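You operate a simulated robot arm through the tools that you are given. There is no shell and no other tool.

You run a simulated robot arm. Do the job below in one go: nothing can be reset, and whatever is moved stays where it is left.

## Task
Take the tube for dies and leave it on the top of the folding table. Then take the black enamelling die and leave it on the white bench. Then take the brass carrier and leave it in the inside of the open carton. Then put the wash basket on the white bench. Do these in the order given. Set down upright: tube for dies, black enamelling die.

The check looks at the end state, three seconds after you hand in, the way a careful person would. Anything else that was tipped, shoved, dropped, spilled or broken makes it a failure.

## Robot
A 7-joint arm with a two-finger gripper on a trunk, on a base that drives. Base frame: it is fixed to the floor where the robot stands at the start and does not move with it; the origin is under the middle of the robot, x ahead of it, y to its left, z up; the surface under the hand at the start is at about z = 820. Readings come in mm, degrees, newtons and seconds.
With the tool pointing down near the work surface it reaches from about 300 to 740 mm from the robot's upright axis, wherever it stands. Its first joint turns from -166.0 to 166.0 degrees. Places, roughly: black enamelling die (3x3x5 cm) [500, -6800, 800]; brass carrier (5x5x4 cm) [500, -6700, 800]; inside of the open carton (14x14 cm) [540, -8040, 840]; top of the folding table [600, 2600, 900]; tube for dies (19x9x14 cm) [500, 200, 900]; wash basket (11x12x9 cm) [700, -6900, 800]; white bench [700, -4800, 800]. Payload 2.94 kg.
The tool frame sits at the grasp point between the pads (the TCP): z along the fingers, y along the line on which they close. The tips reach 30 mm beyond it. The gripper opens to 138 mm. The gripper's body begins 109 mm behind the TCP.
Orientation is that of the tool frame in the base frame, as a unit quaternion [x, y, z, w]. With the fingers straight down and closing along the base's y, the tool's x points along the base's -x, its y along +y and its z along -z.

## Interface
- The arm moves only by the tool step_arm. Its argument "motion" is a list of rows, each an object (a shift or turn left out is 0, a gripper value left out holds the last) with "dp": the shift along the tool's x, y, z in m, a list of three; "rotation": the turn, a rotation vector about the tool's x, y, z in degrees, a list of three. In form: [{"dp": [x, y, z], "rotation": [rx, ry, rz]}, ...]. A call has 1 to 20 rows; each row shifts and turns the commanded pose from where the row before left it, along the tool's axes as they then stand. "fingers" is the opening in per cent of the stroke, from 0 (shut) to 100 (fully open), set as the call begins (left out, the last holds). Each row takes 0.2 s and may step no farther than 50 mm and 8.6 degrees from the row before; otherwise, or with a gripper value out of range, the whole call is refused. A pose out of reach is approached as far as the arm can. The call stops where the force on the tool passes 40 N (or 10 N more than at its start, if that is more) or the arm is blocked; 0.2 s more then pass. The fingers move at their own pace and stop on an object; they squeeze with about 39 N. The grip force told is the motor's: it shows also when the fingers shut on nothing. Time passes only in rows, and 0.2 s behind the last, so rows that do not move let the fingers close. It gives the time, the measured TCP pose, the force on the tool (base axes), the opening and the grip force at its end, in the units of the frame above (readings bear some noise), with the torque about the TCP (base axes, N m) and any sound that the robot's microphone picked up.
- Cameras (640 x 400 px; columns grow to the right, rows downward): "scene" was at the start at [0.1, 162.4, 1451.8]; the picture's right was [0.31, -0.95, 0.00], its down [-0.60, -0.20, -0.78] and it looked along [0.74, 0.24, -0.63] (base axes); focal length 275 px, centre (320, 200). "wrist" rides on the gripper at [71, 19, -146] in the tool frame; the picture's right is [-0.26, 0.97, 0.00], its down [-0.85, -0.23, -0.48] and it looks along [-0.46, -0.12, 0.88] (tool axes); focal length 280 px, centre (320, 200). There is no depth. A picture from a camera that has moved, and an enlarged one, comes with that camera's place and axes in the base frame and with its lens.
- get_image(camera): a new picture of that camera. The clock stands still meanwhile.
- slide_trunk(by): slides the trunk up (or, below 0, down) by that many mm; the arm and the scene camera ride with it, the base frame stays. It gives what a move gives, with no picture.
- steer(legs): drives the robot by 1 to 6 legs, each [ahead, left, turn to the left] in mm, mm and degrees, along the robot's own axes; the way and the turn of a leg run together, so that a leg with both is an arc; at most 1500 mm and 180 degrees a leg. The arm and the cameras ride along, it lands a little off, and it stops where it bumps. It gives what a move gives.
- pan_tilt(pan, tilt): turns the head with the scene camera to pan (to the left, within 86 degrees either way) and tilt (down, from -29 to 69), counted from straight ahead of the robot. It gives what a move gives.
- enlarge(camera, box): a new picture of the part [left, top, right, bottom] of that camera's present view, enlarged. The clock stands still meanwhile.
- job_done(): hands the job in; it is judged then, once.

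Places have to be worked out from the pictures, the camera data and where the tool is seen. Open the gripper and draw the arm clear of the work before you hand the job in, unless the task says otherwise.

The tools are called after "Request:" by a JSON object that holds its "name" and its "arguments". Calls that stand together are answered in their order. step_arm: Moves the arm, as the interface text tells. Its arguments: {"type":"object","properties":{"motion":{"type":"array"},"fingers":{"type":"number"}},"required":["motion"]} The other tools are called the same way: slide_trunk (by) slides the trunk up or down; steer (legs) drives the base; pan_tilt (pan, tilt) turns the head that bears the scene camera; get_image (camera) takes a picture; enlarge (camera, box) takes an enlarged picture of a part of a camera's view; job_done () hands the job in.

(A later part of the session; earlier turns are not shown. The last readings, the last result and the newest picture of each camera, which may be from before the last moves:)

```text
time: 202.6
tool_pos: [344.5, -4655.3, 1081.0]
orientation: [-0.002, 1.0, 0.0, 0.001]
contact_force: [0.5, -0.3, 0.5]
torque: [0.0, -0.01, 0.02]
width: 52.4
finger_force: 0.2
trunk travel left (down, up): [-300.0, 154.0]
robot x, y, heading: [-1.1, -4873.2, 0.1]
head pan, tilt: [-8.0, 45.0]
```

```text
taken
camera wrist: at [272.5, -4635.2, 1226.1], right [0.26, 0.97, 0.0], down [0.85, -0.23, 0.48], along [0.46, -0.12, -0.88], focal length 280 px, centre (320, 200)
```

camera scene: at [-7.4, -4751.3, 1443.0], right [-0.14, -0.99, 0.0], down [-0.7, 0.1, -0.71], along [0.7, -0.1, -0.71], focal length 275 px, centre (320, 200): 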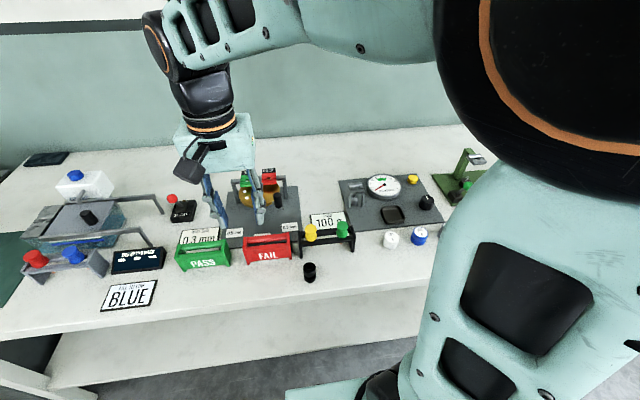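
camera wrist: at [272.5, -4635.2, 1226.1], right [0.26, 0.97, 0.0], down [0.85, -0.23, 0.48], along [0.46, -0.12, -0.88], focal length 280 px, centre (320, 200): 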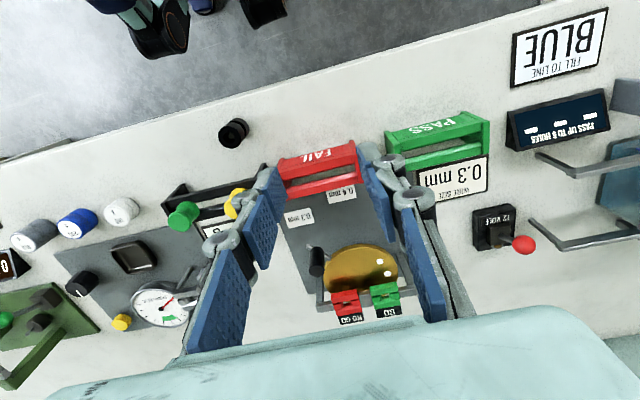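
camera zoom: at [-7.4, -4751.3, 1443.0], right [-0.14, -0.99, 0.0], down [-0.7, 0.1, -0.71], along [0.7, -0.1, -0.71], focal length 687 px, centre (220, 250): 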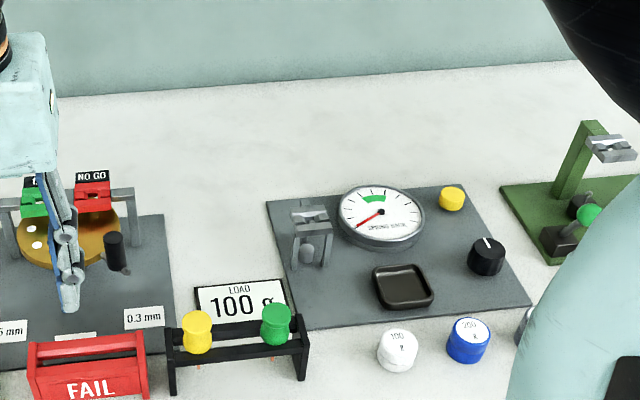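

The gap behind the plates (x > 695) is a large free area for the basket later. Now I back out and drive right to fetch the brass carrier.

Request:
{"name": "steer", "arguments": {"legs": [[-385, 0, 0], [0, -970, 0], [0, -970, 0]]}}

Request:
{"name": "pan_tilt", "arguments": {"pan": 0, "tilt": 30}}

Request:
{"name": "get_image", "arguments": {"camera": "scene"}}

```text
time: 222.0
tool_pos: [-27.2, -6619.9, 1080.0]
orientation: [0.008, 1.0, 0.001, 0.0]
contact_force: [0.2, 0.9, 0.0]
torque: [0.03, 0.0, -0.04]
width: 52.3
finger_force: 0.1
trunk travel left (down, up): [-300.0, 154.0]
robot x, y, heading: [-381.5, -6830.9, -1.0]
head pan, tilt: [-8.0, 45.0]
```

```text
time: 222.8
tool_pos: [-26.0, -6618.8, 1079.8]
orientation: [0.008, 1.0, 0.0, 0.0]
contact_force: [-1.2, 1.1, 0.7]
torque: [-0.02, 0.0, 0.03]
width: 52.4
finger_force: 0.0
trunk travel left (down, up): [-300.0, 154.0]
robot x, y, heading: [-381.4, -6833.5, -1.1]
head pan, tilt: [0.0, 30.0]
```

```text
taken
camera scene: at [-370.1, -6698.2, 1465.6], right [-0.02, -1.0, 0.0], down [-0.5, 0.01, -0.87], along [0.87, -0.01, -0.5], focal length 275 px, centre (320, 200)
```

scene: 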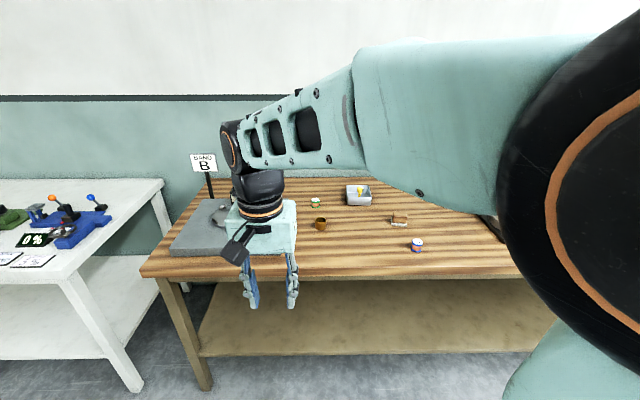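

I swing the hand a bit to the right, away from the fixture's lever, then drive forward to the bench.

Request:
{"name": "step_arm", "arguments": {"motion": [{"dp": [0, -0.035, 0]}, {"dp": [-0.02, -0.035, 0]}, {"dp": [-0.03, -0.02, 0]}, {"dp": [0, 0, 0]}]}}

Request:
{"name": "steer", "arguments": {"legs": [[372, -20, 1.0]]}}

Request:
{"name": "pan_tilt", "arguments": {"pan": 10, "tilt": 50}}

Request:
{"name": "get_image", "arguments": {"camera": "scene"}}

Request:
{"name": "get_image", "arguments": {"camera": "wrist"}}

```text
time: 223.8
tool_pos: [24.7, -6709.0, 1080.6]
orientation: [0.008, 1.0, 0.001, -0.001]
contact_force: [0.2, 0.0, 0.2]
torque: [-0.01, 0.03, 0.02]
width: 52.3
finger_force: 0.2
trunk travel left (down, up): [-300.0, 154.0]
robot x, y, heading: [-381.9, -6835.3, -0.9]
head pan, tilt: [0.0, 30.0]
```

```text
time: 226.2
tool_pos: [394.3, -6727.7, 1079.9]
orientation: [0.001, 1.0, 0.0, 0.0]
contact_force: [0.2, 0.4, -0.2]
torque: [0.02, -0.01, -0.01]
width: 52.7
finger_force: 0.1
trunk travel left (down, up): [-300.0, 154.0]
robot x, y, heading: [-6.6, -6857.3, 0.1]
head pan, tilt: [0.0, 30.0]
```

```text
time: 227.0
tool_pos: [393.5, -6728.4, 1079.6]
orientation: [0.001, 1.0, 0.0, 0.0]
contact_force: [0.0, 0.3, -0.1]
torque: [0.01, 0.02, 0.03]
width: 52.6
finger_force: 0.0
trunk travel left (down, up): [-300.0, 154.0]
robot x, y, heading: [-7.8, -6857.2, -0.0]
head pan, tilt: [10.0, 50.0]
```

```text
taken
camera scene: at [-14.2, -6708.0, 1436.2], right [0.17, -0.99, 0.0], down [-0.75, -0.13, -0.64], along [0.63, 0.11, -0.77], focal length 275 px, centre (320, 200)
```

scene: 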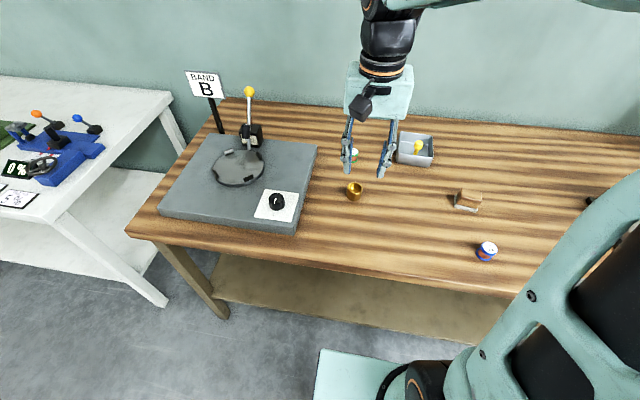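

```text
taken
camera wrist: at [322.9, -6707.3, 1225.6], right [0.26, 0.96, 0.0], down [0.85, -0.23, 0.48], along [0.46, -0.13, -0.88], focal length 280 px, centre (320, 200)
```

wrist: 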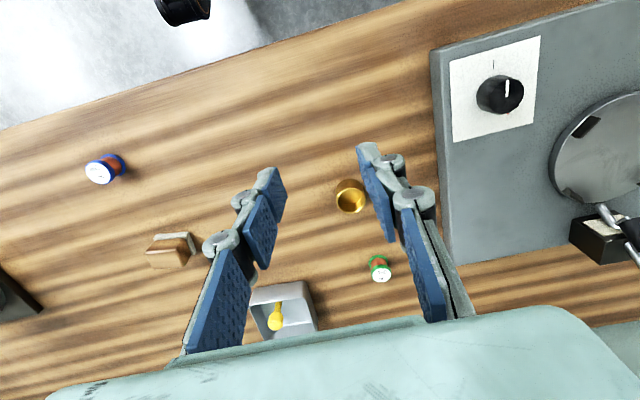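

The carrier is at about (526, -6716). I open to ~75 mm, go above it and lower to a look height.

Request:
{"name": "step_arm", "arguments": {"motion": [{"dp": [-0.044, 0.004, 0]}, {"dp": [-0.044, 0.004, 0]}, {"dp": [-0.044, 0.004, 0]}, {"dp": [0, 0, 0.045]}, {"dp": [0, 0, 0.045]}, {"dp": [0, 0, 0.045]}, {"dp": [0, 0, 0]}], "fingers": 56}}

Request:
{"name": "get_image", "arguments": {"camera": "wrist"}}

Request:
{"name": "enlarge", "arguments": {"camera": "scene", "box": [300, 120, 420, 220]}}

```text
time: 228.6
tool_pos: [524.9, -6711.2, 947.7]
orientation: [0.001, 1.0, 0.0, 0.0]
contact_force: [0.1, 0.5, 0.6]
torque: [-0.02, 0.02, 0.0]
width: 77.4
finger_force: 0.1
trunk travel left (down, up): [-300.0, 154.0]
robot x, y, heading: [-12.4, -6859.6, -0.2]
head pan, tilt: [10.0, 50.0]
```

```text
taken
camera wrist: at [453.5, -6692.7, 1092.0], right [0.26, 0.96, 0.0], down [0.85, -0.23, 0.48], along [0.46, -0.13, -0.88], focal length 280 px, centre (320, 200)
```

wrist: 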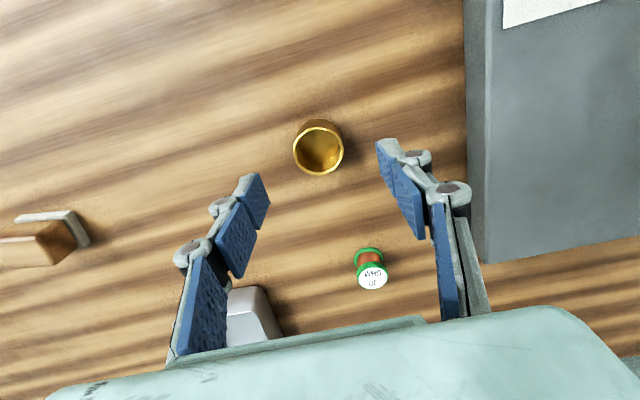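

```text
4.00 times, centred on (360, 170) of scene
camera zoom: at [-14.2, -6707.9, 1436.1], right [0.17, -0.98, 0.0], down [-0.75, -0.13, -0.64], along [0.63, 0.11, -0.77], focal length 1099 px, centre (160, 320)
```

zoom: 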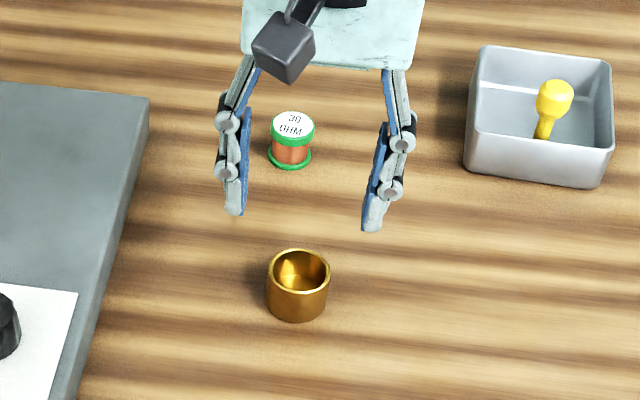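

The cup is 4 mm to the right of the tool. I correct and descend around it to TCP ≈ 853.

Request:
{"name": "step_arm", "arguments": {"motion": [{"dp": [-0.001, -0.004, 0.03]}, {"dp": [0, 0, 0.03]}, {"dp": [0, 0, 0.022]}, {"dp": [0, 0, 0.012]}, {"dp": [0, 0, 0]}]}}

Request:
{"name": "get_image", "arguments": {"camera": "wrist"}}

Request:
{"name": "enlarge", "arguments": {"camera": "scene", "box": [300, 120, 420, 220]}}

```text
time: 229.8
tool_pos: [527.1, -6718.9, 850.1]
orientation: [0.001, 1.0, 0.0, 0.0]
contact_force: [0.2, -0.7, 0.2]
torque: [-0.01, 0.02, 0.01]
width: 77.2
finger_force: 0.0
trunk travel left (down, up): [-300.0, 154.0]
robot x, y, heading: [-7.8, -6856.4, -0.2]
head pan, tilt: [10.0, 50.0]
```

```text
taken
camera wrist: at [455.6, -6699.3, 995.1], right [0.26, 0.96, 0.0], down [0.85, -0.23, 0.48], along [0.46, -0.13, -0.88], focal length 280 px, centre (320, 200)
```

wrist: 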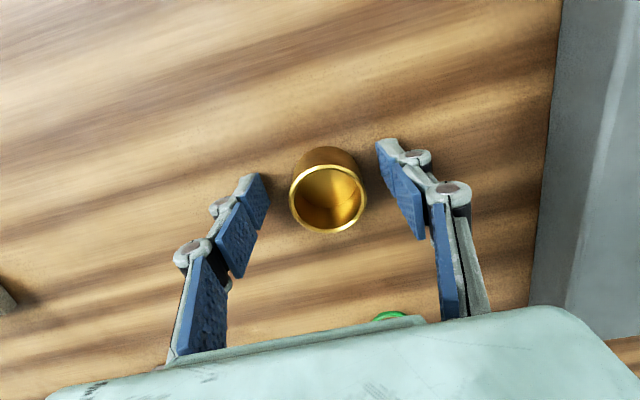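

```text
4.00 times, centred on (360, 170) of scene
camera zoom: at [-14.2, -6708.0, 1436.1], right [0.17, -0.98, 0.0], down [-0.75, -0.13, -0.64], along [0.63, 0.11, -0.77], focal length 1099 px, centre (160, 320)
```

zoom: 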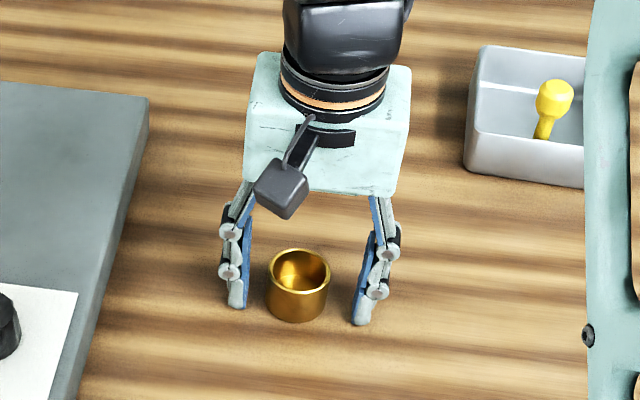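

The cup is well between the fingers. I shift 3 mm left, lift 1.5 mm off the board, and close.

Request:
{"name": "step_arm", "arguments": {"motion": [{"dp": [0, 0.003, -0.0015]}, {"dp": [0, 0, 0]}]}}

Request:
{"name": "step_arm", "arguments": {"motion": [{"dp": [0, 0, 0]}, {"dp": [0, 0, 0]}, {"dp": [0, 0, 0]}, {"dp": [0, 0, 0]}], "fingers": 0}}

Request:
{"name": "step_arm", "arguments": {"motion": [{"dp": [0, 0, -0.01]}, {"dp": [0, 0, -0.03]}, {"dp": [0, 0, -0.03]}, {"dp": [0, 0, 0]}]}}

Request:
{"name": "get_image", "arguments": {"camera": "wrist"}}

```text
time: 230.4
tool_pos: [527.2, -6715.3, 850.6]
orientation: [0.001, 1.0, 0.0, 0.0]
contact_force: [0.4, -0.7, -1.2]
torque: [0.01, -0.01, 0.0]
width: 77.6
finger_force: 0.1
trunk travel left (down, up): [-300.0, 154.0]
robot x, y, heading: [-8.7, -6853.5, 0.0]
head pan, tilt: [10.0, 50.0]
```

```text
time: 231.4
tool_pos: [527.2, -6715.4, 851.3]
orientation: [0.001, 1.0, 0.0, 0.0]
contact_force: [0.1, 0.3, 0.6]
torque: [0.04, -0.04, 0.0]
width: 43.0
finger_force: 39.1
trunk travel left (down, up): [-300.0, 154.0]
robot x, y, heading: [-8.5, -6857.5, -0.3]
head pan, tilt: [10.0, 50.0]
```

```text
time: 232.4
tool_pos: [529.5, -6715.2, 922.7]
orientation: [0.001, 1.0, -0.001, 0.0]
contact_force: [-0.7, -0.6, -1.1]
torque: [-0.02, 0.0, -0.02]
width: 43.0
finger_force: 39.1
trunk travel left (down, up): [-300.0, 154.0]
robot x, y, heading: [-10.3, -6857.3, -0.4]
head pan, tilt: [10.0, 50.0]
```

```text
taken
camera wrist: at [457.5, -6695.5, 1068.7], right [0.26, 0.96, 0.0], down [0.85, -0.23, 0.48], along [0.46, -0.13, -0.88], focal length 280 px, centre (320, 200)
```

wrist: 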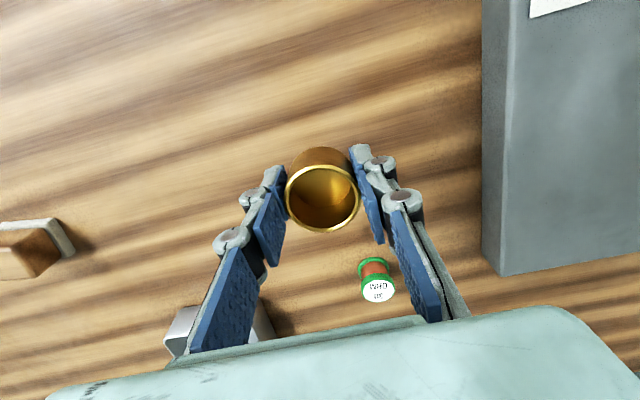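

The carrier is held. I raise it, retract, back out and drive right toward the carton.

Request:
{"name": "step_arm", "arguments": {"motion": [{"dp": [0, 0, -0.045]}, {"dp": [0, 0, -0.045]}, {"dp": [0, 0, -0.045]}, {"dp": [0, 0, -0.045]}, {"dp": [0.04, -0.02, 0]}, {"dp": [0.04, -0.02, 0]}, {"dp": [0.035, -0.02, 0]}, {"dp": [0, 0, 0]}]}}

Request:
{"name": "steer", "arguments": {"legs": [[-380, 0, 0.2], [0, -620, 0], [0, -620, 0]]}}

Request:
{"name": "pan_tilt", "arguments": {"pan": 15, "tilt": 35}}

Request:
{"name": "get_image", "arguments": {"camera": "scene"}}

Request:
{"name": "get_image", "arguments": {"camera": "wrist"}}

```text
time: 234.2
tool_pos: [411.6, -6775.8, 1102.5]
orientation: [0.001, 1.0, 0.0, -0.001]
contact_force: [0.3, 0.8, 0.4]
torque: [0.05, -0.04, 0.01]
width: 42.7
finger_force: 38.7
trunk travel left (down, up): [-300.0, 154.0]
robot x, y, heading: [-7.3, -6859.3, -0.4]
head pan, tilt: [10.0, 50.0]
```

```text
time: 247.6
tool_pos: [41.2, -8010.4, 1102.9]
orientation: [-0.008, 1.0, -0.001, 0.0]
contact_force: [-0.3, -0.7, -0.7]
torque: [0.03, 0.02, 0.0]
width: 42.8
finger_force: 39.2
trunk travel left (down, up): [-300.0, 154.0]
robot x, y, heading: [-380.0, -8099.6, 0.5]
head pan, tilt: [10.0, 50.0]
```

```text
time: 248.4
tool_pos: [41.1, -8010.1, 1102.8]
orientation: [-0.008, 1.0, 0.001, 0.0]
contact_force: [-1.4, -0.2, -0.4]
torque: [0.02, -0.02, -0.01]
width: 42.9
finger_force: 39.5
trunk travel left (down, up): [-300.0, 154.0]
robot x, y, heading: [-379.3, -8098.2, 0.8]
head pan, tilt: [15.0, 35.0]
```

```text
taken
camera scene: at [-378.5, -7940.2, 1457.8], right [0.27, -0.96, 0.0], down [-0.55, -0.16, -0.82], along [0.79, 0.22, -0.57], focal length 275 px, centre (320, 200)
```

scene: 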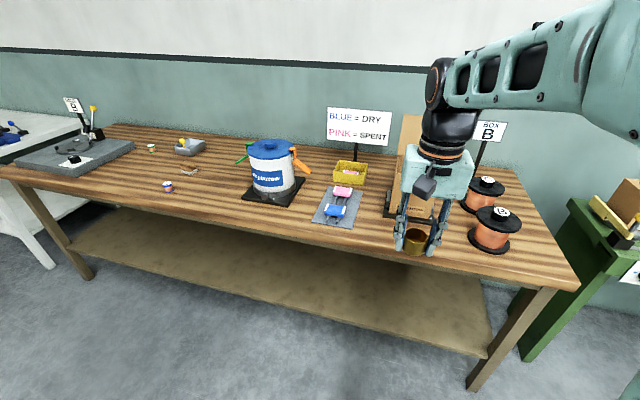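

```text
taken
camera wrist: at [-31.8, -7992.1, 1248.2], right [0.25, 0.97, 0.0], down [0.85, -0.22, 0.48], along [0.46, -0.12, -0.88], focal length 280 px, centre (320, 200)
```

wrist: 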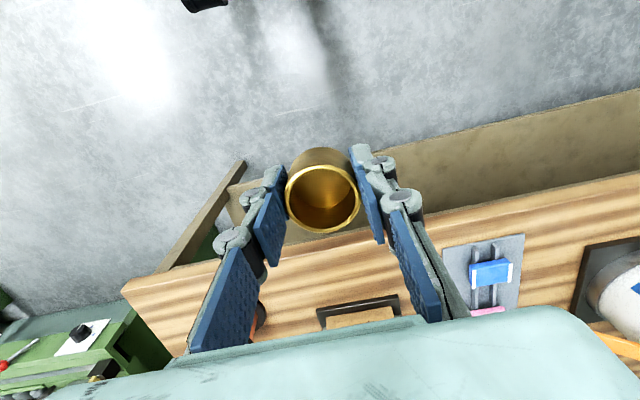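

The carton is behind the hand. I swing the hand left to see it.

Request:
{"name": "step_arm", "arguments": {"motion": [{"dp": [0, 0.045, 0]}, {"dp": [0, 0.045, 0]}, {"dp": [0, 0.045, 0]}, {"dp": [0, 0.045, 0]}, {"dp": [0, 0, 0]}]}}

Request:
{"name": "get_image", "arguments": {"camera": "scene"}}

Request:
{"name": "enlarge", "arguments": {"camera": "scene", "box": [300, 100, 540, 260]}}

```text
time: 249.6
tool_pos: [38.3, -7829.9, 1105.9]
orientation: [-0.008, 1.0, 0.0, 0.0]
contact_force: [0.0, 0.3, -1.6]
torque: [0.0, -0.05, -0.02]
width: 42.5
finger_force: 38.9
trunk travel left (down, up): [-300.0, 154.0]
robot x, y, heading: [-380.7, -8100.3, 1.1]
head pan, tilt: [15.0, 35.0]
```

```text
taken
camera scene: at [-378.5, -7940.0, 1457.8], right [0.27, -0.96, 0.0], down [-0.55, -0.16, -0.82], along [0.79, 0.22, -0.57], focal length 275 px, centre (320, 200)
```

scene: 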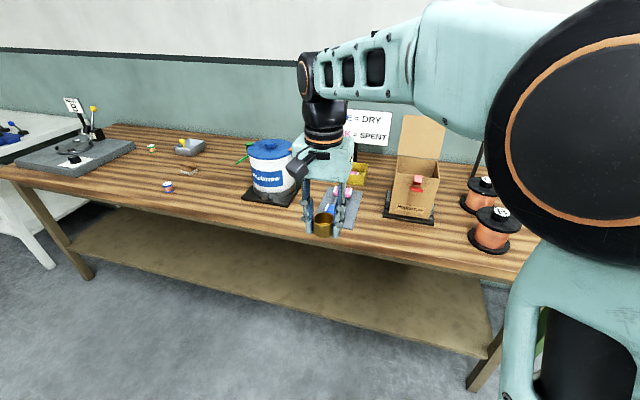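

```text
2.50 times, centred on (420, 180) of scene
camera zoom: at [-378.5, -7940.0, 1457.8], right [0.27, -0.96, 0.0], down [-0.55, -0.16, -0.82], along [0.79, 0.22, -0.57], focal length 687 px, centre (70, 250)
```

zoom: 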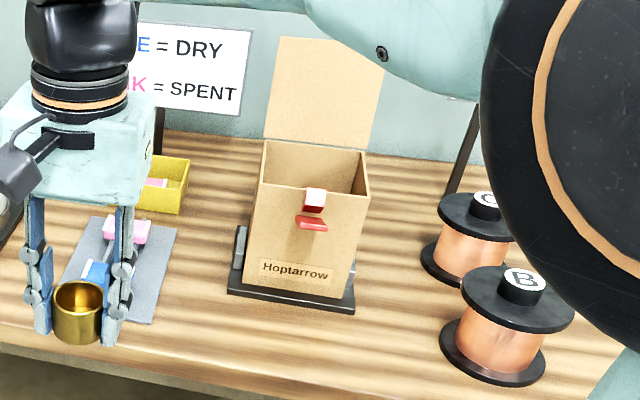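

The carton (rim z ≈ 1010, floor ≈ 840, centre ≈ (520, -8033), lid upright behind) is deep, so I should hold the cup nearer its rim to keep the gripper body out. I drive up to the bench and will set the cup down in the free strip in front of the carton to regrip it higher.

Request:
{"name": "steer", "arguments": {"legs": [[372, 0, -1.0]]}}

Request:
{"name": "pan_tilt", "arguments": {"pan": 5, "tilt": 52}}

Request:
{"name": "get_image", "arguments": {"camera": "scene"}}

Request:
{"name": "get_image", "arguments": {"camera": "wrist"}}

```text
time: 252.0
tool_pos: [409.8, -7836.7, 1105.3]
orientation: [0.003, 1.0, -0.001, 0.0]
contact_force: [0.0, -0.2, -1.2]
torque: [-0.02, -0.01, -0.01]
width: 43.1
finger_force: 38.5
trunk travel left (down, up): [-300.0, 154.0]
robot x, y, heading: [-10.8, -8094.7, -0.4]
head pan, tilt: [15.0, 35.0]
```

```text
time: 252.8
tool_pos: [410.4, -7835.1, 1105.8]
orientation: [0.002, 1.0, 0.001, 0.001]
contact_force: [-0.4, -0.4, -0.3]
torque: [-0.01, -0.02, -0.01]
width: 42.7
finger_force: 39.4
trunk travel left (down, up): [-300.0, 154.0]
robot x, y, heading: [-13.1, -8095.2, 0.1]
head pan, tilt: [5.0, 52.0]
```

```text
taken
camera scene: at [-18.5, -7954.4, 1433.5], right [0.08, -1.0, 0.0], down [-0.78, -0.07, -0.62], along [0.61, 0.05, -0.79], focal length 275 px, centre (320, 200)
```

scene: 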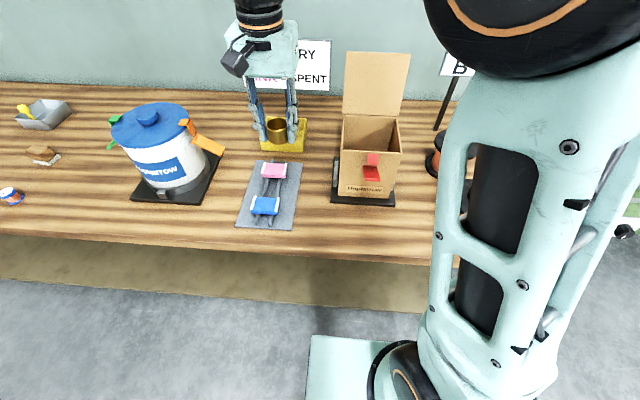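

```text
taken
camera wrist: at [338.6, -7816.9, 1250.7], right [0.27, 0.96, 0.0], down [0.85, -0.23, 0.48], along [0.46, -0.13, -0.88], focal length 280 px, centre (320, 200)
```

wrist: 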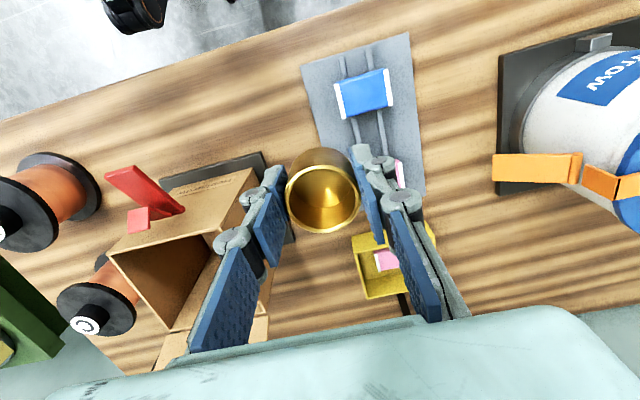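

I enlarge the carton to measure its rim and the clear strip before it.

Request:
{"name": "enlarge", "arguments": {"camera": "scene", "box": [290, 40, 450, 260]}}

Request:
{"name": "enlarge", "arguments": {"camera": "wrist", "box": [80, 130, 320, 370]}}

```text
1.82 times, centred on (370, 150) of scene
camera zoom: at [-18.5, -7954.4, 1433.5], right [0.08, -1.0, 0.0], down [-0.78, -0.07, -0.62], along [0.61, 0.05, -0.79], focal length 500 px, centre (229, 291)
```

zoom: 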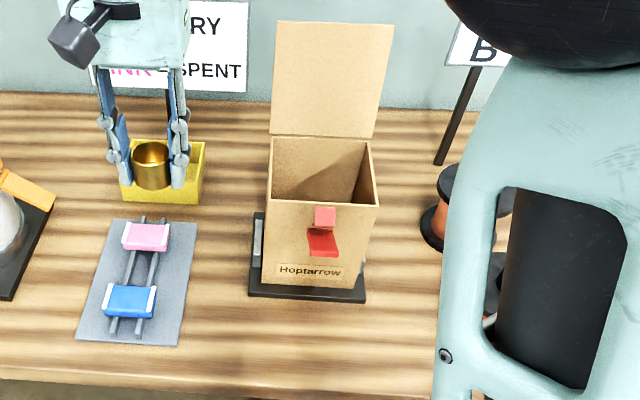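

```text
1.67 times, centred on (200, 250) of wrist
camera zoom: at [338.6, -7816.9, 1250.7], right [0.27, 0.96, 0.0], down [0.85, -0.23, 0.48], along [0.46, -0.13, -0.88], focal length 467 px, centre (520, 117)
```

zoom: 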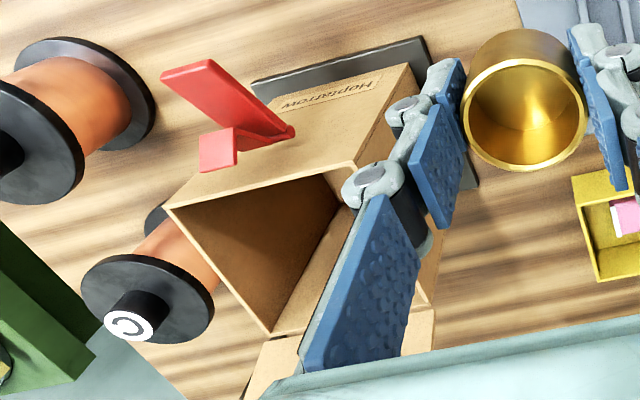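

The red lever sticks out in front of the carton near (389, -8029, 997), so I keep clear of it. I'll set the cup at (352, -7908), a clear patch between the slide tray and the carton base.

Request:
{"name": "step_arm", "arguments": {"motion": [{"dp": [0.03, -0.036, 0]}, {"dp": [0.028, -0.036, 0]}, {"dp": [0, 0, 0.045]}, {"dp": [0, 0, 0.045]}, {"dp": [0, 0, 0.045]}, {"dp": [0, 0, 0.045]}, {"dp": [0, 0, 0]}]}}

Request:
{"name": "enlarge", "arguments": {"camera": "scene", "box": [200, 100, 420, 260]}}

Request:
{"name": "get_image", "arguments": {"camera": "wrist"}}

```text
time: 254.4
tool_pos: [353.4, -7908.9, 925.7]
orientation: [0.003, 1.0, -0.001, 0.001]
contact_force: [0.1, -0.1, -1.3]
torque: [0.01, 0.02, 0.01]
width: 42.9
finger_force: 39.4
trunk travel left (down, up): [-300.0, 154.0]
robot x, y, heading: [-12.4, -8092.6, -0.3]
head pan, tilt: [5.0, 52.0]
```

```text
2.50 times, centred on (310, 180) of scene
camera zoom: at [-18.4, -7954.4, 1433.4], right [0.08, -1.0, 0.0], down [-0.79, -0.06, -0.62], along [0.61, 0.05, -0.79], focal length 687 px, centre (345, 250)
```

zoom: 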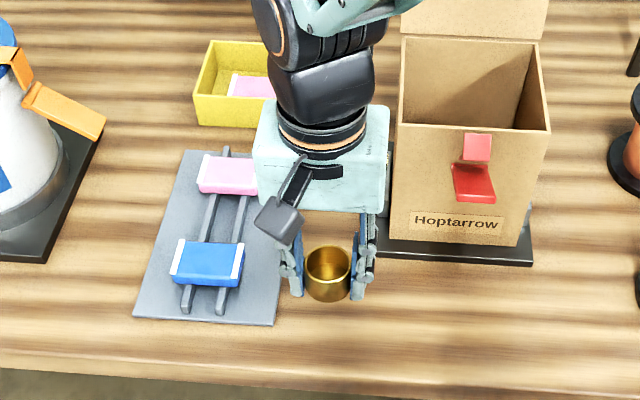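

```text
taken
camera wrist: at [282.7, -7888.9, 1071.6], right [0.27, 0.96, 0.0], down [0.85, -0.23, 0.48], along [0.46, -0.13, -0.88], focal length 280 px, centre (320, 200)
```

wrist: 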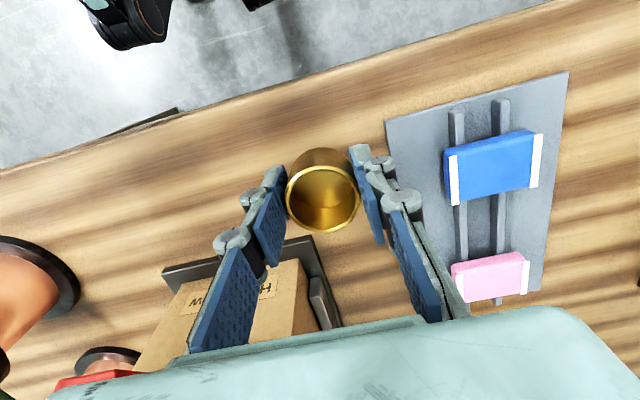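

The patch is clear. I shift 12 mm right for finger room and lower to just above the bench.

Request:
{"name": "step_arm", "arguments": {"motion": [{"dp": [0, -0.012, 0.02]}, {"dp": [0, 0, 0.025]}, {"dp": [0, 0, 0.02]}, {"dp": [0, 0, 0.004]}, {"dp": [0, 0, 0]}]}}

Request:
{"name": "step_arm", "arguments": {"motion": [{"dp": [0, 0, 0.0015]}, {"dp": [0, 0, 0.0015]}, {"dp": [0, 0, 0]}]}}

```text
time: 255.6
tool_pos: [353.7, -7920.8, 855.5]
orientation: [0.003, 1.0, 0.0, 0.0]
contact_force: [0.6, 0.4, -0.6]
torque: [0.04, 0.0, 0.0]
width: 42.7
finger_force: 39.2
trunk travel left (down, up): [-300.0, 154.0]
robot x, y, heading: [-12.6, -8094.8, -0.3]
head pan, tilt: [5.0, 52.0]
```

```text
time: 256.4
tool_pos: [352.2, -7921.0, 853.9]
orientation: [0.003, 1.0, 0.001, -0.001]
contact_force: [0.1, 0.1, -1.3]
torque: [-0.02, -0.02, 0.01]
width: 42.5
finger_force: 39.1
trunk travel left (down, up): [-300.0, 154.0]
robot x, y, heading: [-15.4, -8097.4, -0.4]
head pan, tilt: [5.0, 52.0]
```

Request:
{"name": "step_arm", "arguments": {"motion": [{"dp": [0, 0, 0.0015]}, {"dp": [0, 0, 0.0015]}, {"dp": [0, 0, 0]}]}}

```text
time: 257.2
tool_pos: [350.5, -7919.7, 850.6]
orientation: [0.002, 1.0, 0.001, 0.002]
contact_force: [0.7, -1.5, 15.6]
torque: [0.02, 0.03, -0.02]
width: 42.5
finger_force: 38.7
trunk travel left (down, up): [-300.0, 154.0]
robot x, y, heading: [-10.3, -8097.1, -0.2]
head pan, tilt: [5.0, 52.0]
```

The cup touches the bench. I ease off, open, rise 20 mm and regrip it near its rim.

Request:
{"name": "step_arm", "arguments": {"motion": [{"dp": [0, 0, -0.001]}, {"dp": [0, 0, 0]}]}}

Request:
{"name": "step_arm", "arguments": {"motion": [{"dp": [0, 0, 0]}, {"dp": [0, 0, 0]}, {"dp": [0, 0, -0.01]}, {"dp": [0, 0, -0.01]}, {"dp": [0, 0, 0]}], "fingers": 46}}

Request:
{"name": "get_image", "arguments": {"camera": "wrist"}}

```text
time: 257.8
tool_pos: [352.1, -7920.0, 850.6]
orientation: [0.003, 1.0, 0.002, 0.001]
contact_force: [3.4, -1.7, 9.1]
torque: [0.0, -0.11, 0.01]
width: 42.6
finger_force: 39.1
trunk travel left (down, up): [-300.0, 154.0]
robot x, y, heading: [-14.2, -8098.0, -0.3]
head pan, tilt: [5.0, 52.0]
```

```text
time: 259.0
tool_pos: [350.2, -7921.6, 871.6]
orientation: [0.002, 1.0, 0.0, -0.001]
contact_force: [0.0, 0.1, 0.5]
torque: [-0.04, -0.01, 0.02]
width: 63.6
finger_force: 0.1
trunk travel left (down, up): [-300.0, 154.0]
robot x, y, heading: [-13.3, -8098.7, -0.3]
head pan, tilt: [5.0, 52.0]
```

```text
taken
camera wrist: at [279.7, -7900.9, 1017.3], right [0.27, 0.96, 0.0], down [0.85, -0.24, 0.48], along [0.46, -0.13, -0.88], focal length 280 px, centre (320, 200)
```

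wrist: 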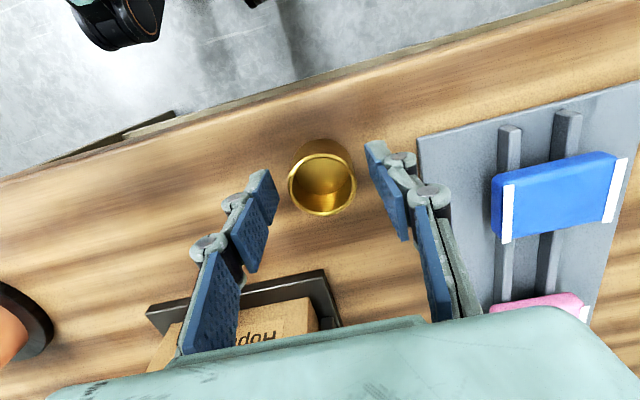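

The cup stands where I left it, fingers centred. I close near its rim and lift.

Request:
{"name": "step_arm", "arguments": {"motion": [{"dp": [0, 0, 0.0015]}, {"dp": [0, 0, 0]}]}}

Request:
{"name": "step_arm", "arguments": {"motion": [{"dp": [0, 0, 0]}, {"dp": [0, 0, 0]}, {"dp": [0, 0, 0]}, {"dp": [0, 0, 0]}], "fingers": 0}}

Request:
{"name": "step_arm", "arguments": {"motion": [{"dp": [0, 0, -0.01]}, {"dp": [0, 0, -0.02]}, {"dp": [0, 0, -0.04]}, {"dp": [0, 0, 0]}]}}

Request:
{"name": "get_image", "arguments": {"camera": "wrist"}}

Request:
{"name": "enlarge", "arguments": {"camera": "scene", "box": [200, 100, 420, 260]}}

```text
time: 259.6
tool_pos: [351.5, -7920.3, 867.5]
orientation: [0.002, 1.0, 0.0, 0.001]
contact_force: [0.1, 0.2, 0.3]
torque: [0.02, 0.03, 0.0]
width: 63.4
finger_force: 0.0
trunk travel left (down, up): [-300.0, 154.0]
robot x, y, heading: [-12.7, -8094.3, -0.3]
head pan, tilt: [5.0, 52.0]
```

```text
time: 260.6
tool_pos: [351.2, -7920.7, 868.9]
orientation: [0.002, 1.0, -0.001, 0.001]
contact_force: [0.4, -0.5, -0.2]
torque: [-0.02, 0.01, 0.01]
width: 43.0
finger_force: 38.9
trunk travel left (down, up): [-300.0, 154.0]
robot x, y, heading: [-13.7, -8094.0, -0.4]
head pan, tilt: [5.0, 52.0]
```

```text
time: 261.6
tool_pos: [352.2, -7919.3, 939.7]
orientation: [0.003, 1.0, 0.0, 0.001]
contact_force: [-1.0, 0.0, 0.3]
torque: [0.01, -0.03, -0.03]
width: 42.9
finger_force: 38.7
trunk travel left (down, up): [-300.0, 154.0]
robot x, y, heading: [-11.5, -8101.1, -0.5]
head pan, tilt: [5.0, 52.0]
```

```text
taken
camera wrist: at [279.6, -7899.9, 1085.5], right [0.27, 0.96, 0.0], down [0.85, -0.23, 0.48], along [0.46, -0.13, -0.88], focal length 280 px, centre (320, 200)
```

wrist: 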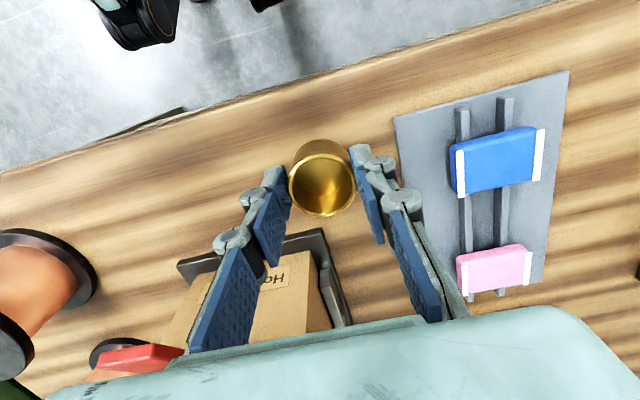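

```text
2.50 times, centred on (310, 180) of scene
camera zoom: at [-18.7, -7954.5, 1433.4], right [0.08, -1.0, 0.0], down [-0.79, -0.06, -0.62], along [0.61, 0.05, -0.79], focal length 687 px, centre (345, 250)
```

zoom: 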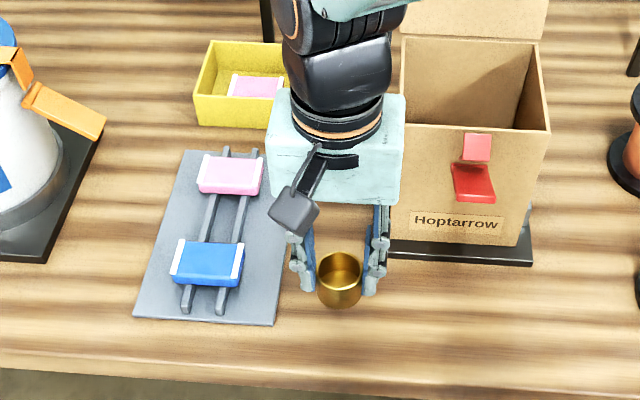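

The cup is held near the rim. Refined: carton x 466–607, y −7965…−8103, rim z ≈ 1002. I raise to 1120, turn the hand 45° so its body fits the opening diagonally, and check.

Request:
{"name": "step_arm", "arguments": {"motion": [{"dp": [0, 0, -0.045]}, {"dp": [0, 0, -0.045]}, {"dp": [0, 0, -0.045]}, {"dp": [0, 0, -0.045]}, {"rotation": [0, 0, 7.5]}, {"rotation": [0, 0, 7.5]}, {"rotation": [0, 0, 7.5]}, {"rotation": [0, 0, 7.5]}, {"rotation": [0, 0, 7.5]}, {"rotation": [0, 0, 7.5]}, {"dp": [0, 0, 0]}]}}

Request:
{"name": "get_image", "arguments": {"camera": "scene"}}

Request:
{"name": "get_image", "arguments": {"camera": "wrist"}}

```text
time: 264.0
tool_pos: [351.5, -7919.4, 1116.4]
orientation: [0.386, 0.922, -0.004, -0.005]
contact_force: [0.4, 0.8, -0.4]
torque: [0.04, 0.01, -0.01]
width: 42.8
finger_force: 39.3
trunk travel left (down, up): [-300.0, 154.0]
robot x, y, heading: [-10.6, -8095.0, -0.3]
head pan, tilt: [5.0, 52.0]
```

```text
taken
camera scene: at [-14.9, -7973.6, 1440.1], right [-0.16, -0.99, 0.0], down [-0.72, 0.12, -0.68], along [0.67, -0.11, -0.73], focal length 275 px, centre (320, 200)
```

scene: 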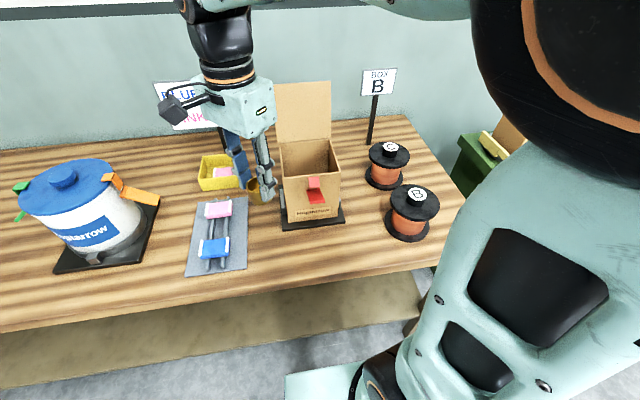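

```text
taken
camera wrist: at [316.5, -7855.1, 1261.1], right [0.87, 0.49, -0.01], down [0.44, -0.76, 0.47], along [0.22, -0.42, -0.88], focal length 280 px, centre (320, 200)
```

wrist: 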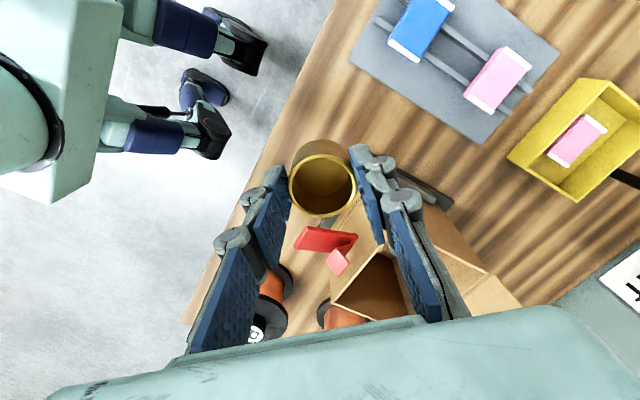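

The head camera's axes have shifted oddly (as if nudged); I re-command the head and check it.

Request:
{"name": "pan_tilt", "arguments": {"pan": -10, "tilt": 47}}

Request:
{"name": "get_image", "arguments": {"camera": "scene"}}

```text
time: 264.7
tool_pos: [350.3, -7919.9, 1120.1]
orientation: [0.384, 0.923, 0.001, 0.001]
contact_force: [0.1, 0.1, 0.2]
torque: [0.0, 0.0, -0.02]
width: 42.5
finger_force: 39.3
trunk travel left (down, up): [-300.0, 154.0]
robot x, y, heading: [-12.9, -8095.2, -0.3]
head pan, tilt: [-10.0, 47.0]
```

```text
taken
camera scene: at [-14.4, -7976.9, 1441.9], right [-0.2, -0.98, 0.0], down [-0.7, 0.14, -0.7], along [0.68, -0.14, -0.72], focal length 275 px, centre (320, 200)
```

scene: 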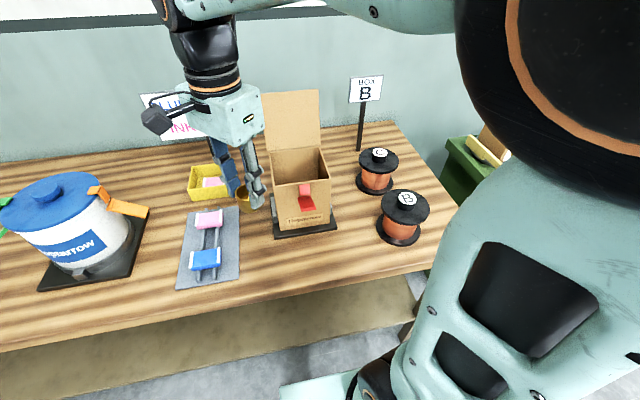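

I move level over the carton's opening (aiming at (522, -8035)) with the cup's bottom ~65 mm above the rim.

Request:
{"name": "step_arm", "arguments": {"motion": [{"dp": [-0.0404, 0.008, 0]}, {"dp": [-0.0404, 0.008, 0]}, {"dp": [-0.0404, 0.008, 0]}, {"dp": [-0.0404, 0.008, 0]}, {"dp": [-0.0404, 0.008, 0]}, {"dp": [0, 0, 0]}]}}

Request:
{"name": "get_image", "arguments": {"camera": "scene"}}

Request:
{"name": "enlarge", "arguments": {"camera": "scene", "box": [200, 60, 400, 250]}}

Request:
{"name": "get_image", "arguments": {"camera": "wrist"}}

```text
time: 266.1
tool_pos: [521.4, -8032.6, 1118.7]
orientation: [0.385, 0.923, 0.0, 0.0]
contact_force: [0.8, 0.8, -0.3]
torque: [0.01, 0.03, -0.02]
width: 42.6
finger_force: 39.2
trunk travel left (down, up): [-300.0, 154.0]
robot x, y, heading: [-11.2, -8098.2, -0.2]
head pan, tilt: [-10.0, 47.0]
```

```text
taken
camera scene: at [-14.9, -7974.9, 1440.2], right [-0.18, -0.98, 0.0], down [-0.72, 0.13, -0.68], along [0.67, -0.12, -0.73], focal length 275 px, centre (320, 200)
```

scene: 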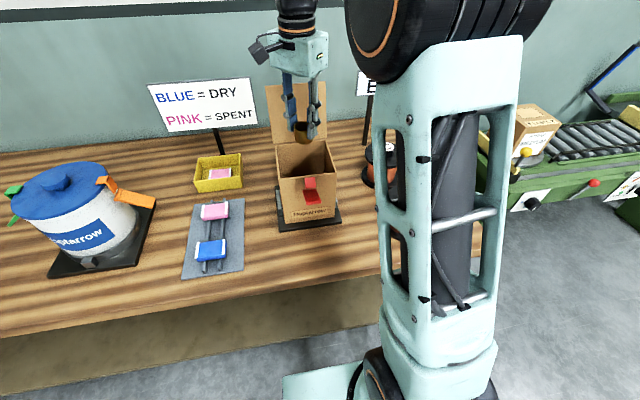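

```text
2.11 times, centred on (300, 155) of scene
camera zoom: at [-14.9, -7974.9, 1440.2], right [-0.18, -0.98, 0.0], down [-0.72, 0.13, -0.68], along [0.67, -0.12, -0.73], focal length 578 px, centre (362, 295)
```

zoom: 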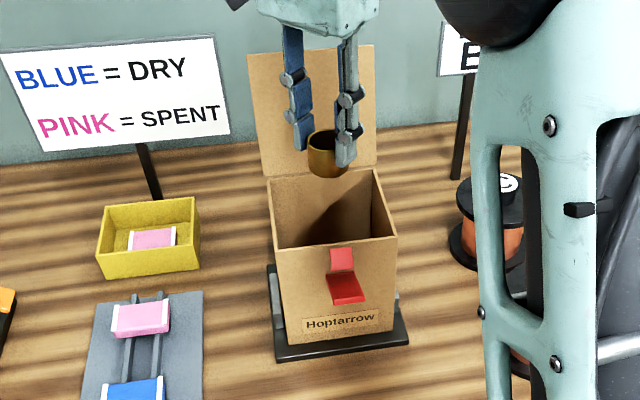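

```text
taken
camera wrist: at [483.9, -7968.8, 1264.3], right [0.87, 0.49, 0.0], down [0.43, -0.77, 0.48], along [0.23, -0.41, -0.88], focal length 280 px, centre (320, 200)
```

wrist: 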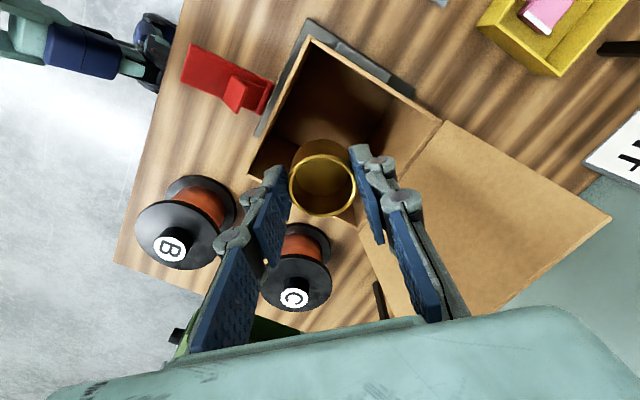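

The opening's centre works out at (541, -8034). I shift 15 mm further in and lower the cup part way into the carton, then check.

Request:
{"name": "step_arm", "arguments": {"motion": [{"dp": [-0.0106, 0.0106, 0]}, {"dp": [0, 0, 0.04]}, {"dp": [0, 0, 0.04]}, {"dp": [0, 0, 0.04]}, {"dp": [0, 0, 0]}]}}

Request:
{"name": "enlarge", "arguments": {"camera": "scene", "box": [200, 60, 400, 250]}}

Request:
{"name": "get_image", "arguments": {"camera": "wrist"}}

```text
time: 267.3
tool_pos: [537.6, -8035.9, 999.6]
orientation: [0.385, 0.923, 0.001, 0.0]
contact_force: [0.5, 0.4, -0.7]
torque: [-0.01, 0.0, 0.04]
width: 43.2
finger_force: 39.1
trunk travel left (down, up): [-300.0, 154.0]
robot x, y, heading: [-12.3, -8097.4, -0.1]
head pan, tilt: [-10.0, 47.0]
```

```text
2.11 times, centred on (300, 155) of scene
camera zoom: at [-14.9, -7974.9, 1440.2], right [-0.18, -0.98, 0.0], down [-0.72, 0.13, -0.68], along [0.67, -0.12, -0.73], focal length 578 px, centre (362, 295)
```

zoom: 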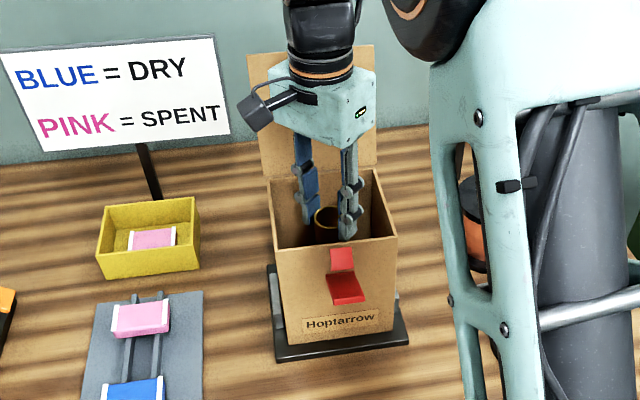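

```text
taken
camera wrist: at [500.6, -7970.9, 1145.8], right [0.87, 0.49, 0.0], down [0.43, -0.77, 0.48], along [0.23, -0.41, -0.88], focal length 280 px, centre (320, 200)
```

wrist: 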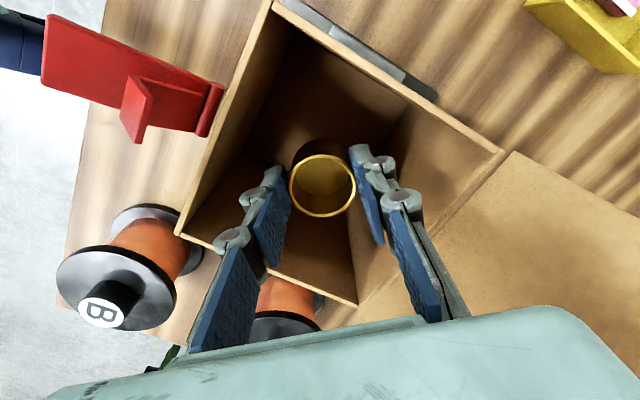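

The carton is empty and the hand is well inside the opening. I lower to TCP ≈ 925.

Request:
{"name": "step_arm", "arguments": {"motion": [{"dp": [0, 0, 0.025]}, {"dp": [0, 0, 0.025]}, {"dp": [0, 0, 0.025]}, {"dp": [0, 0, 0]}]}}

Request:
{"name": "enlarge", "arguments": {"camera": "scene", "box": [200, 60, 400, 250]}}

Request:
{"name": "get_image", "arguments": {"camera": "wrist"}}

```text
time: 268.3
tool_pos: [536.3, -8036.9, 923.4]
orientation: [0.385, 0.923, -0.001, 0.0]
contact_force: [1.2, 0.5, -0.9]
torque: [-0.01, 0.02, 0.01]
width: 42.4
finger_force: 39.0
trunk travel left (down, up): [-300.0, 154.0]
robot x, y, heading: [-15.4, -8095.8, -0.3]
head pan, tilt: [-10.0, 47.0]
```

```text
2.11 times, centred on (300, 155) of scene
camera zoom: at [-14.9, -7974.9, 1440.2], right [-0.18, -0.98, 0.0], down [-0.72, 0.13, -0.68], along [0.67, -0.12, -0.73], focal length 578 px, centre (362, 295)
```

zoom: 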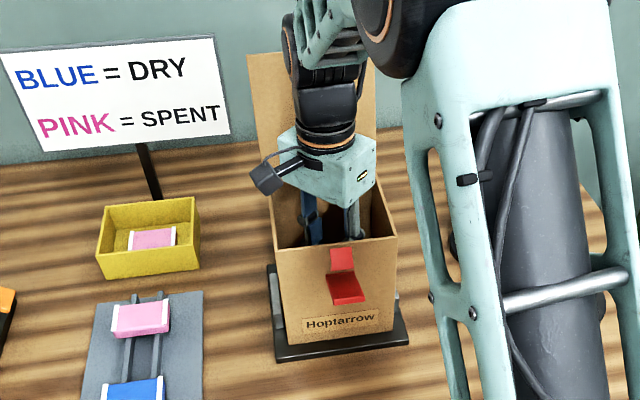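

```text
taken
camera wrist: at [500.2, -7972.1, 1069.8], right [0.87, 0.49, 0.0], down [0.43, -0.77, 0.48], along [0.23, -0.41, -0.88], focal length 280 px, centre (320, 200)
```

wrist: 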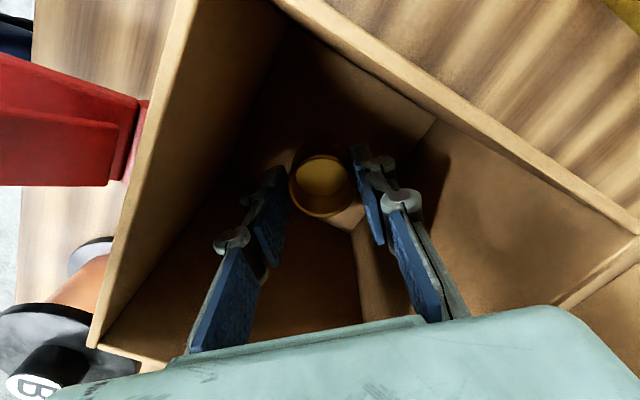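

The hand's body fits inside the opening with margin. I lower further, finely near the floor.

Request:
{"name": "step_arm", "arguments": {"motion": [{"dp": [0, 0, 0.01]}, {"dp": [0, 0, 0.01]}, {"dp": [0, 0, 0.006]}, {"dp": [0, 0, 0]}]}}

Request:
{"name": "step_arm", "arguments": {"motion": [{"dp": [0, 0, 0.002]}, {"dp": [0, 0, 0.002]}, {"dp": [0, 0, 0]}]}}

Request:
{"name": "enlarge", "arguments": {"camera": "scene", "box": [230, 80, 360, 220]}}

```text
time: 269.3
tool_pos: [537.5, -8035.8, 898.6]
orientation: [0.386, 0.923, 0.0, 0.001]
contact_force: [-0.3, 0.4, -1.5]
torque: [0.01, 0.01, -0.01]
width: 42.4
finger_force: 38.7
trunk travel left (down, up): [-300.0, 154.0]
robot x, y, heading: [-14.9, -8095.5, -0.3]
head pan, tilt: [-10.0, 47.0]
```

```text
time: 270.1
tool_pos: [536.7, -8036.1, 893.9]
orientation: [0.385, 0.923, -0.001, 0.001]
contact_force: [0.5, 0.3, -1.3]
torque: [-0.02, 0.03, 0.02]
width: 42.2
finger_force: 38.8
trunk travel left (down, up): [-300.0, 154.0]
robot x, y, heading: [-12.9, -8095.2, -0.3]
head pan, tilt: [-10.0, 47.0]
```

```text
2.86 times, centred on (295, 150) of scene
camera zoom: at [-15.0, -7974.9, 1440.2], right [-0.18, -0.98, 0.0], down [-0.72, 0.13, -0.68], along [0.67, -0.12, -0.73], focal length 785 px, centre (391, 343)
```

zoom: 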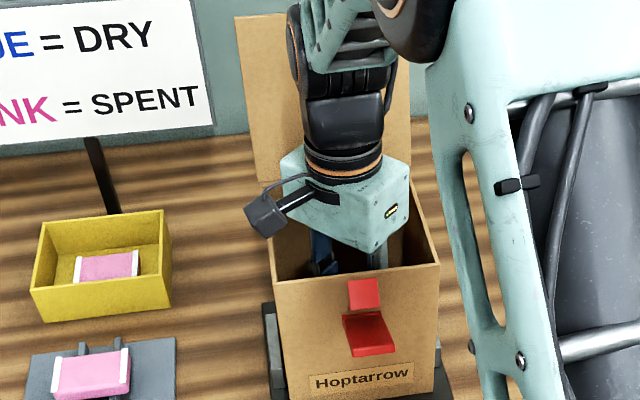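

Still free. I continue in small steps to the floor.

Request:
{"name": "step_arm", "arguments": {"motion": [{"dp": [0, 0, 0.0015]}, {"dp": [0, 0, 0.0015]}, {"dp": [0, 0, 0]}]}}

Request:
{"name": "step_arm", "arguments": {"motion": [{"dp": [0, 0, 0.0015]}, {"dp": [0, 0, 0.0015]}, {"dp": [0, 0, 0]}]}}

```text
time: 270.9
tool_pos: [536.6, -8035.5, 890.7]
orientation: [0.386, 0.923, 0.0, -0.001]
contact_force: [0.2, 0.0, -0.7]
torque: [-0.02, 0.02, 0.02]
width: 42.7
finger_force: 39.3
trunk travel left (down, up): [-300.0, 154.0]
robot x, y, heading: [-14.2, -8094.5, -0.4]
head pan, tilt: [-10.0, 47.0]
```

```text
time: 271.7
tool_pos: [538.8, -8035.4, 888.0]
orientation: [0.385, 0.923, 0.0, 0.0]
contact_force: [-0.5, 0.6, -2.2]
torque: [0.0, -0.01, 0.01]
width: 42.2
finger_force: 38.9
trunk travel left (down, up): [-300.0, 154.0]
robot x, y, heading: [-12.1, -8096.8, -0.4]
head pan, tilt: [-10.0, 47.0]
```

Not touching yet; a little further down.

Request:
{"name": "step_arm", "arguments": {"motion": [{"dp": [0, 0, 0.0015]}, {"dp": [0, 0, 0.0015]}, {"dp": [0, 0, 0]}]}}

Request:
{"name": "enlarge", "arguments": {"camera": "scene", "box": [230, 80, 360, 220]}}

Request:
{"name": "get_image", "arguments": {"camera": "wrist"}}

```text
time: 272.5
tool_pos: [537.2, -8035.0, 886.2]
orientation: [0.386, 0.923, -0.001, 0.001]
contact_force: [1.2, 0.1, -0.5]
torque: [-0.01, -0.04, -0.02]
width: 42.1
finger_force: 39.0
trunk travel left (down, up): [-300.0, 154.0]
robot x, y, heading: [-15.5, -8097.5, -0.3]
head pan, tilt: [-10.0, 47.0]
```

```text
2.86 times, centred on (295, 150) of scene
camera zoom: at [-15.0, -7974.9, 1440.2], right [-0.18, -0.98, 0.0], down [-0.72, 0.13, -0.68], along [0.67, -0.12, -0.73], focal length 785 px, centre (391, 343)
```

zoom: 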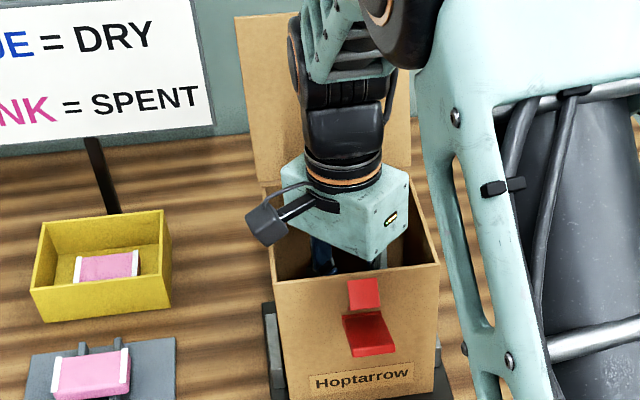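

```text
taken
camera wrist: at [500.7, -7971.7, 1031.5], right [0.87, 0.49, 0.0], down [0.43, -0.77, 0.48], along [0.23, -0.41, -0.88], focal length 280 px, centre (320, 200)
```

wrist: 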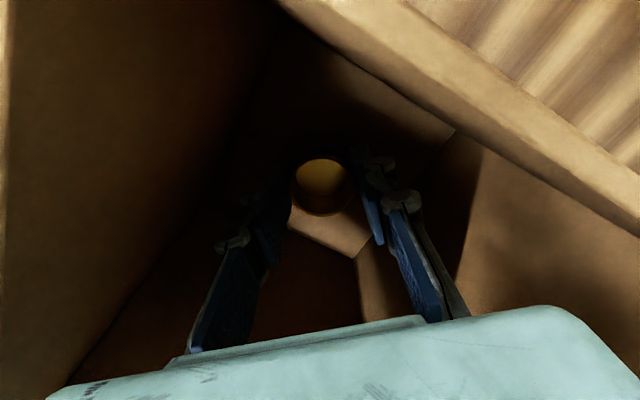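

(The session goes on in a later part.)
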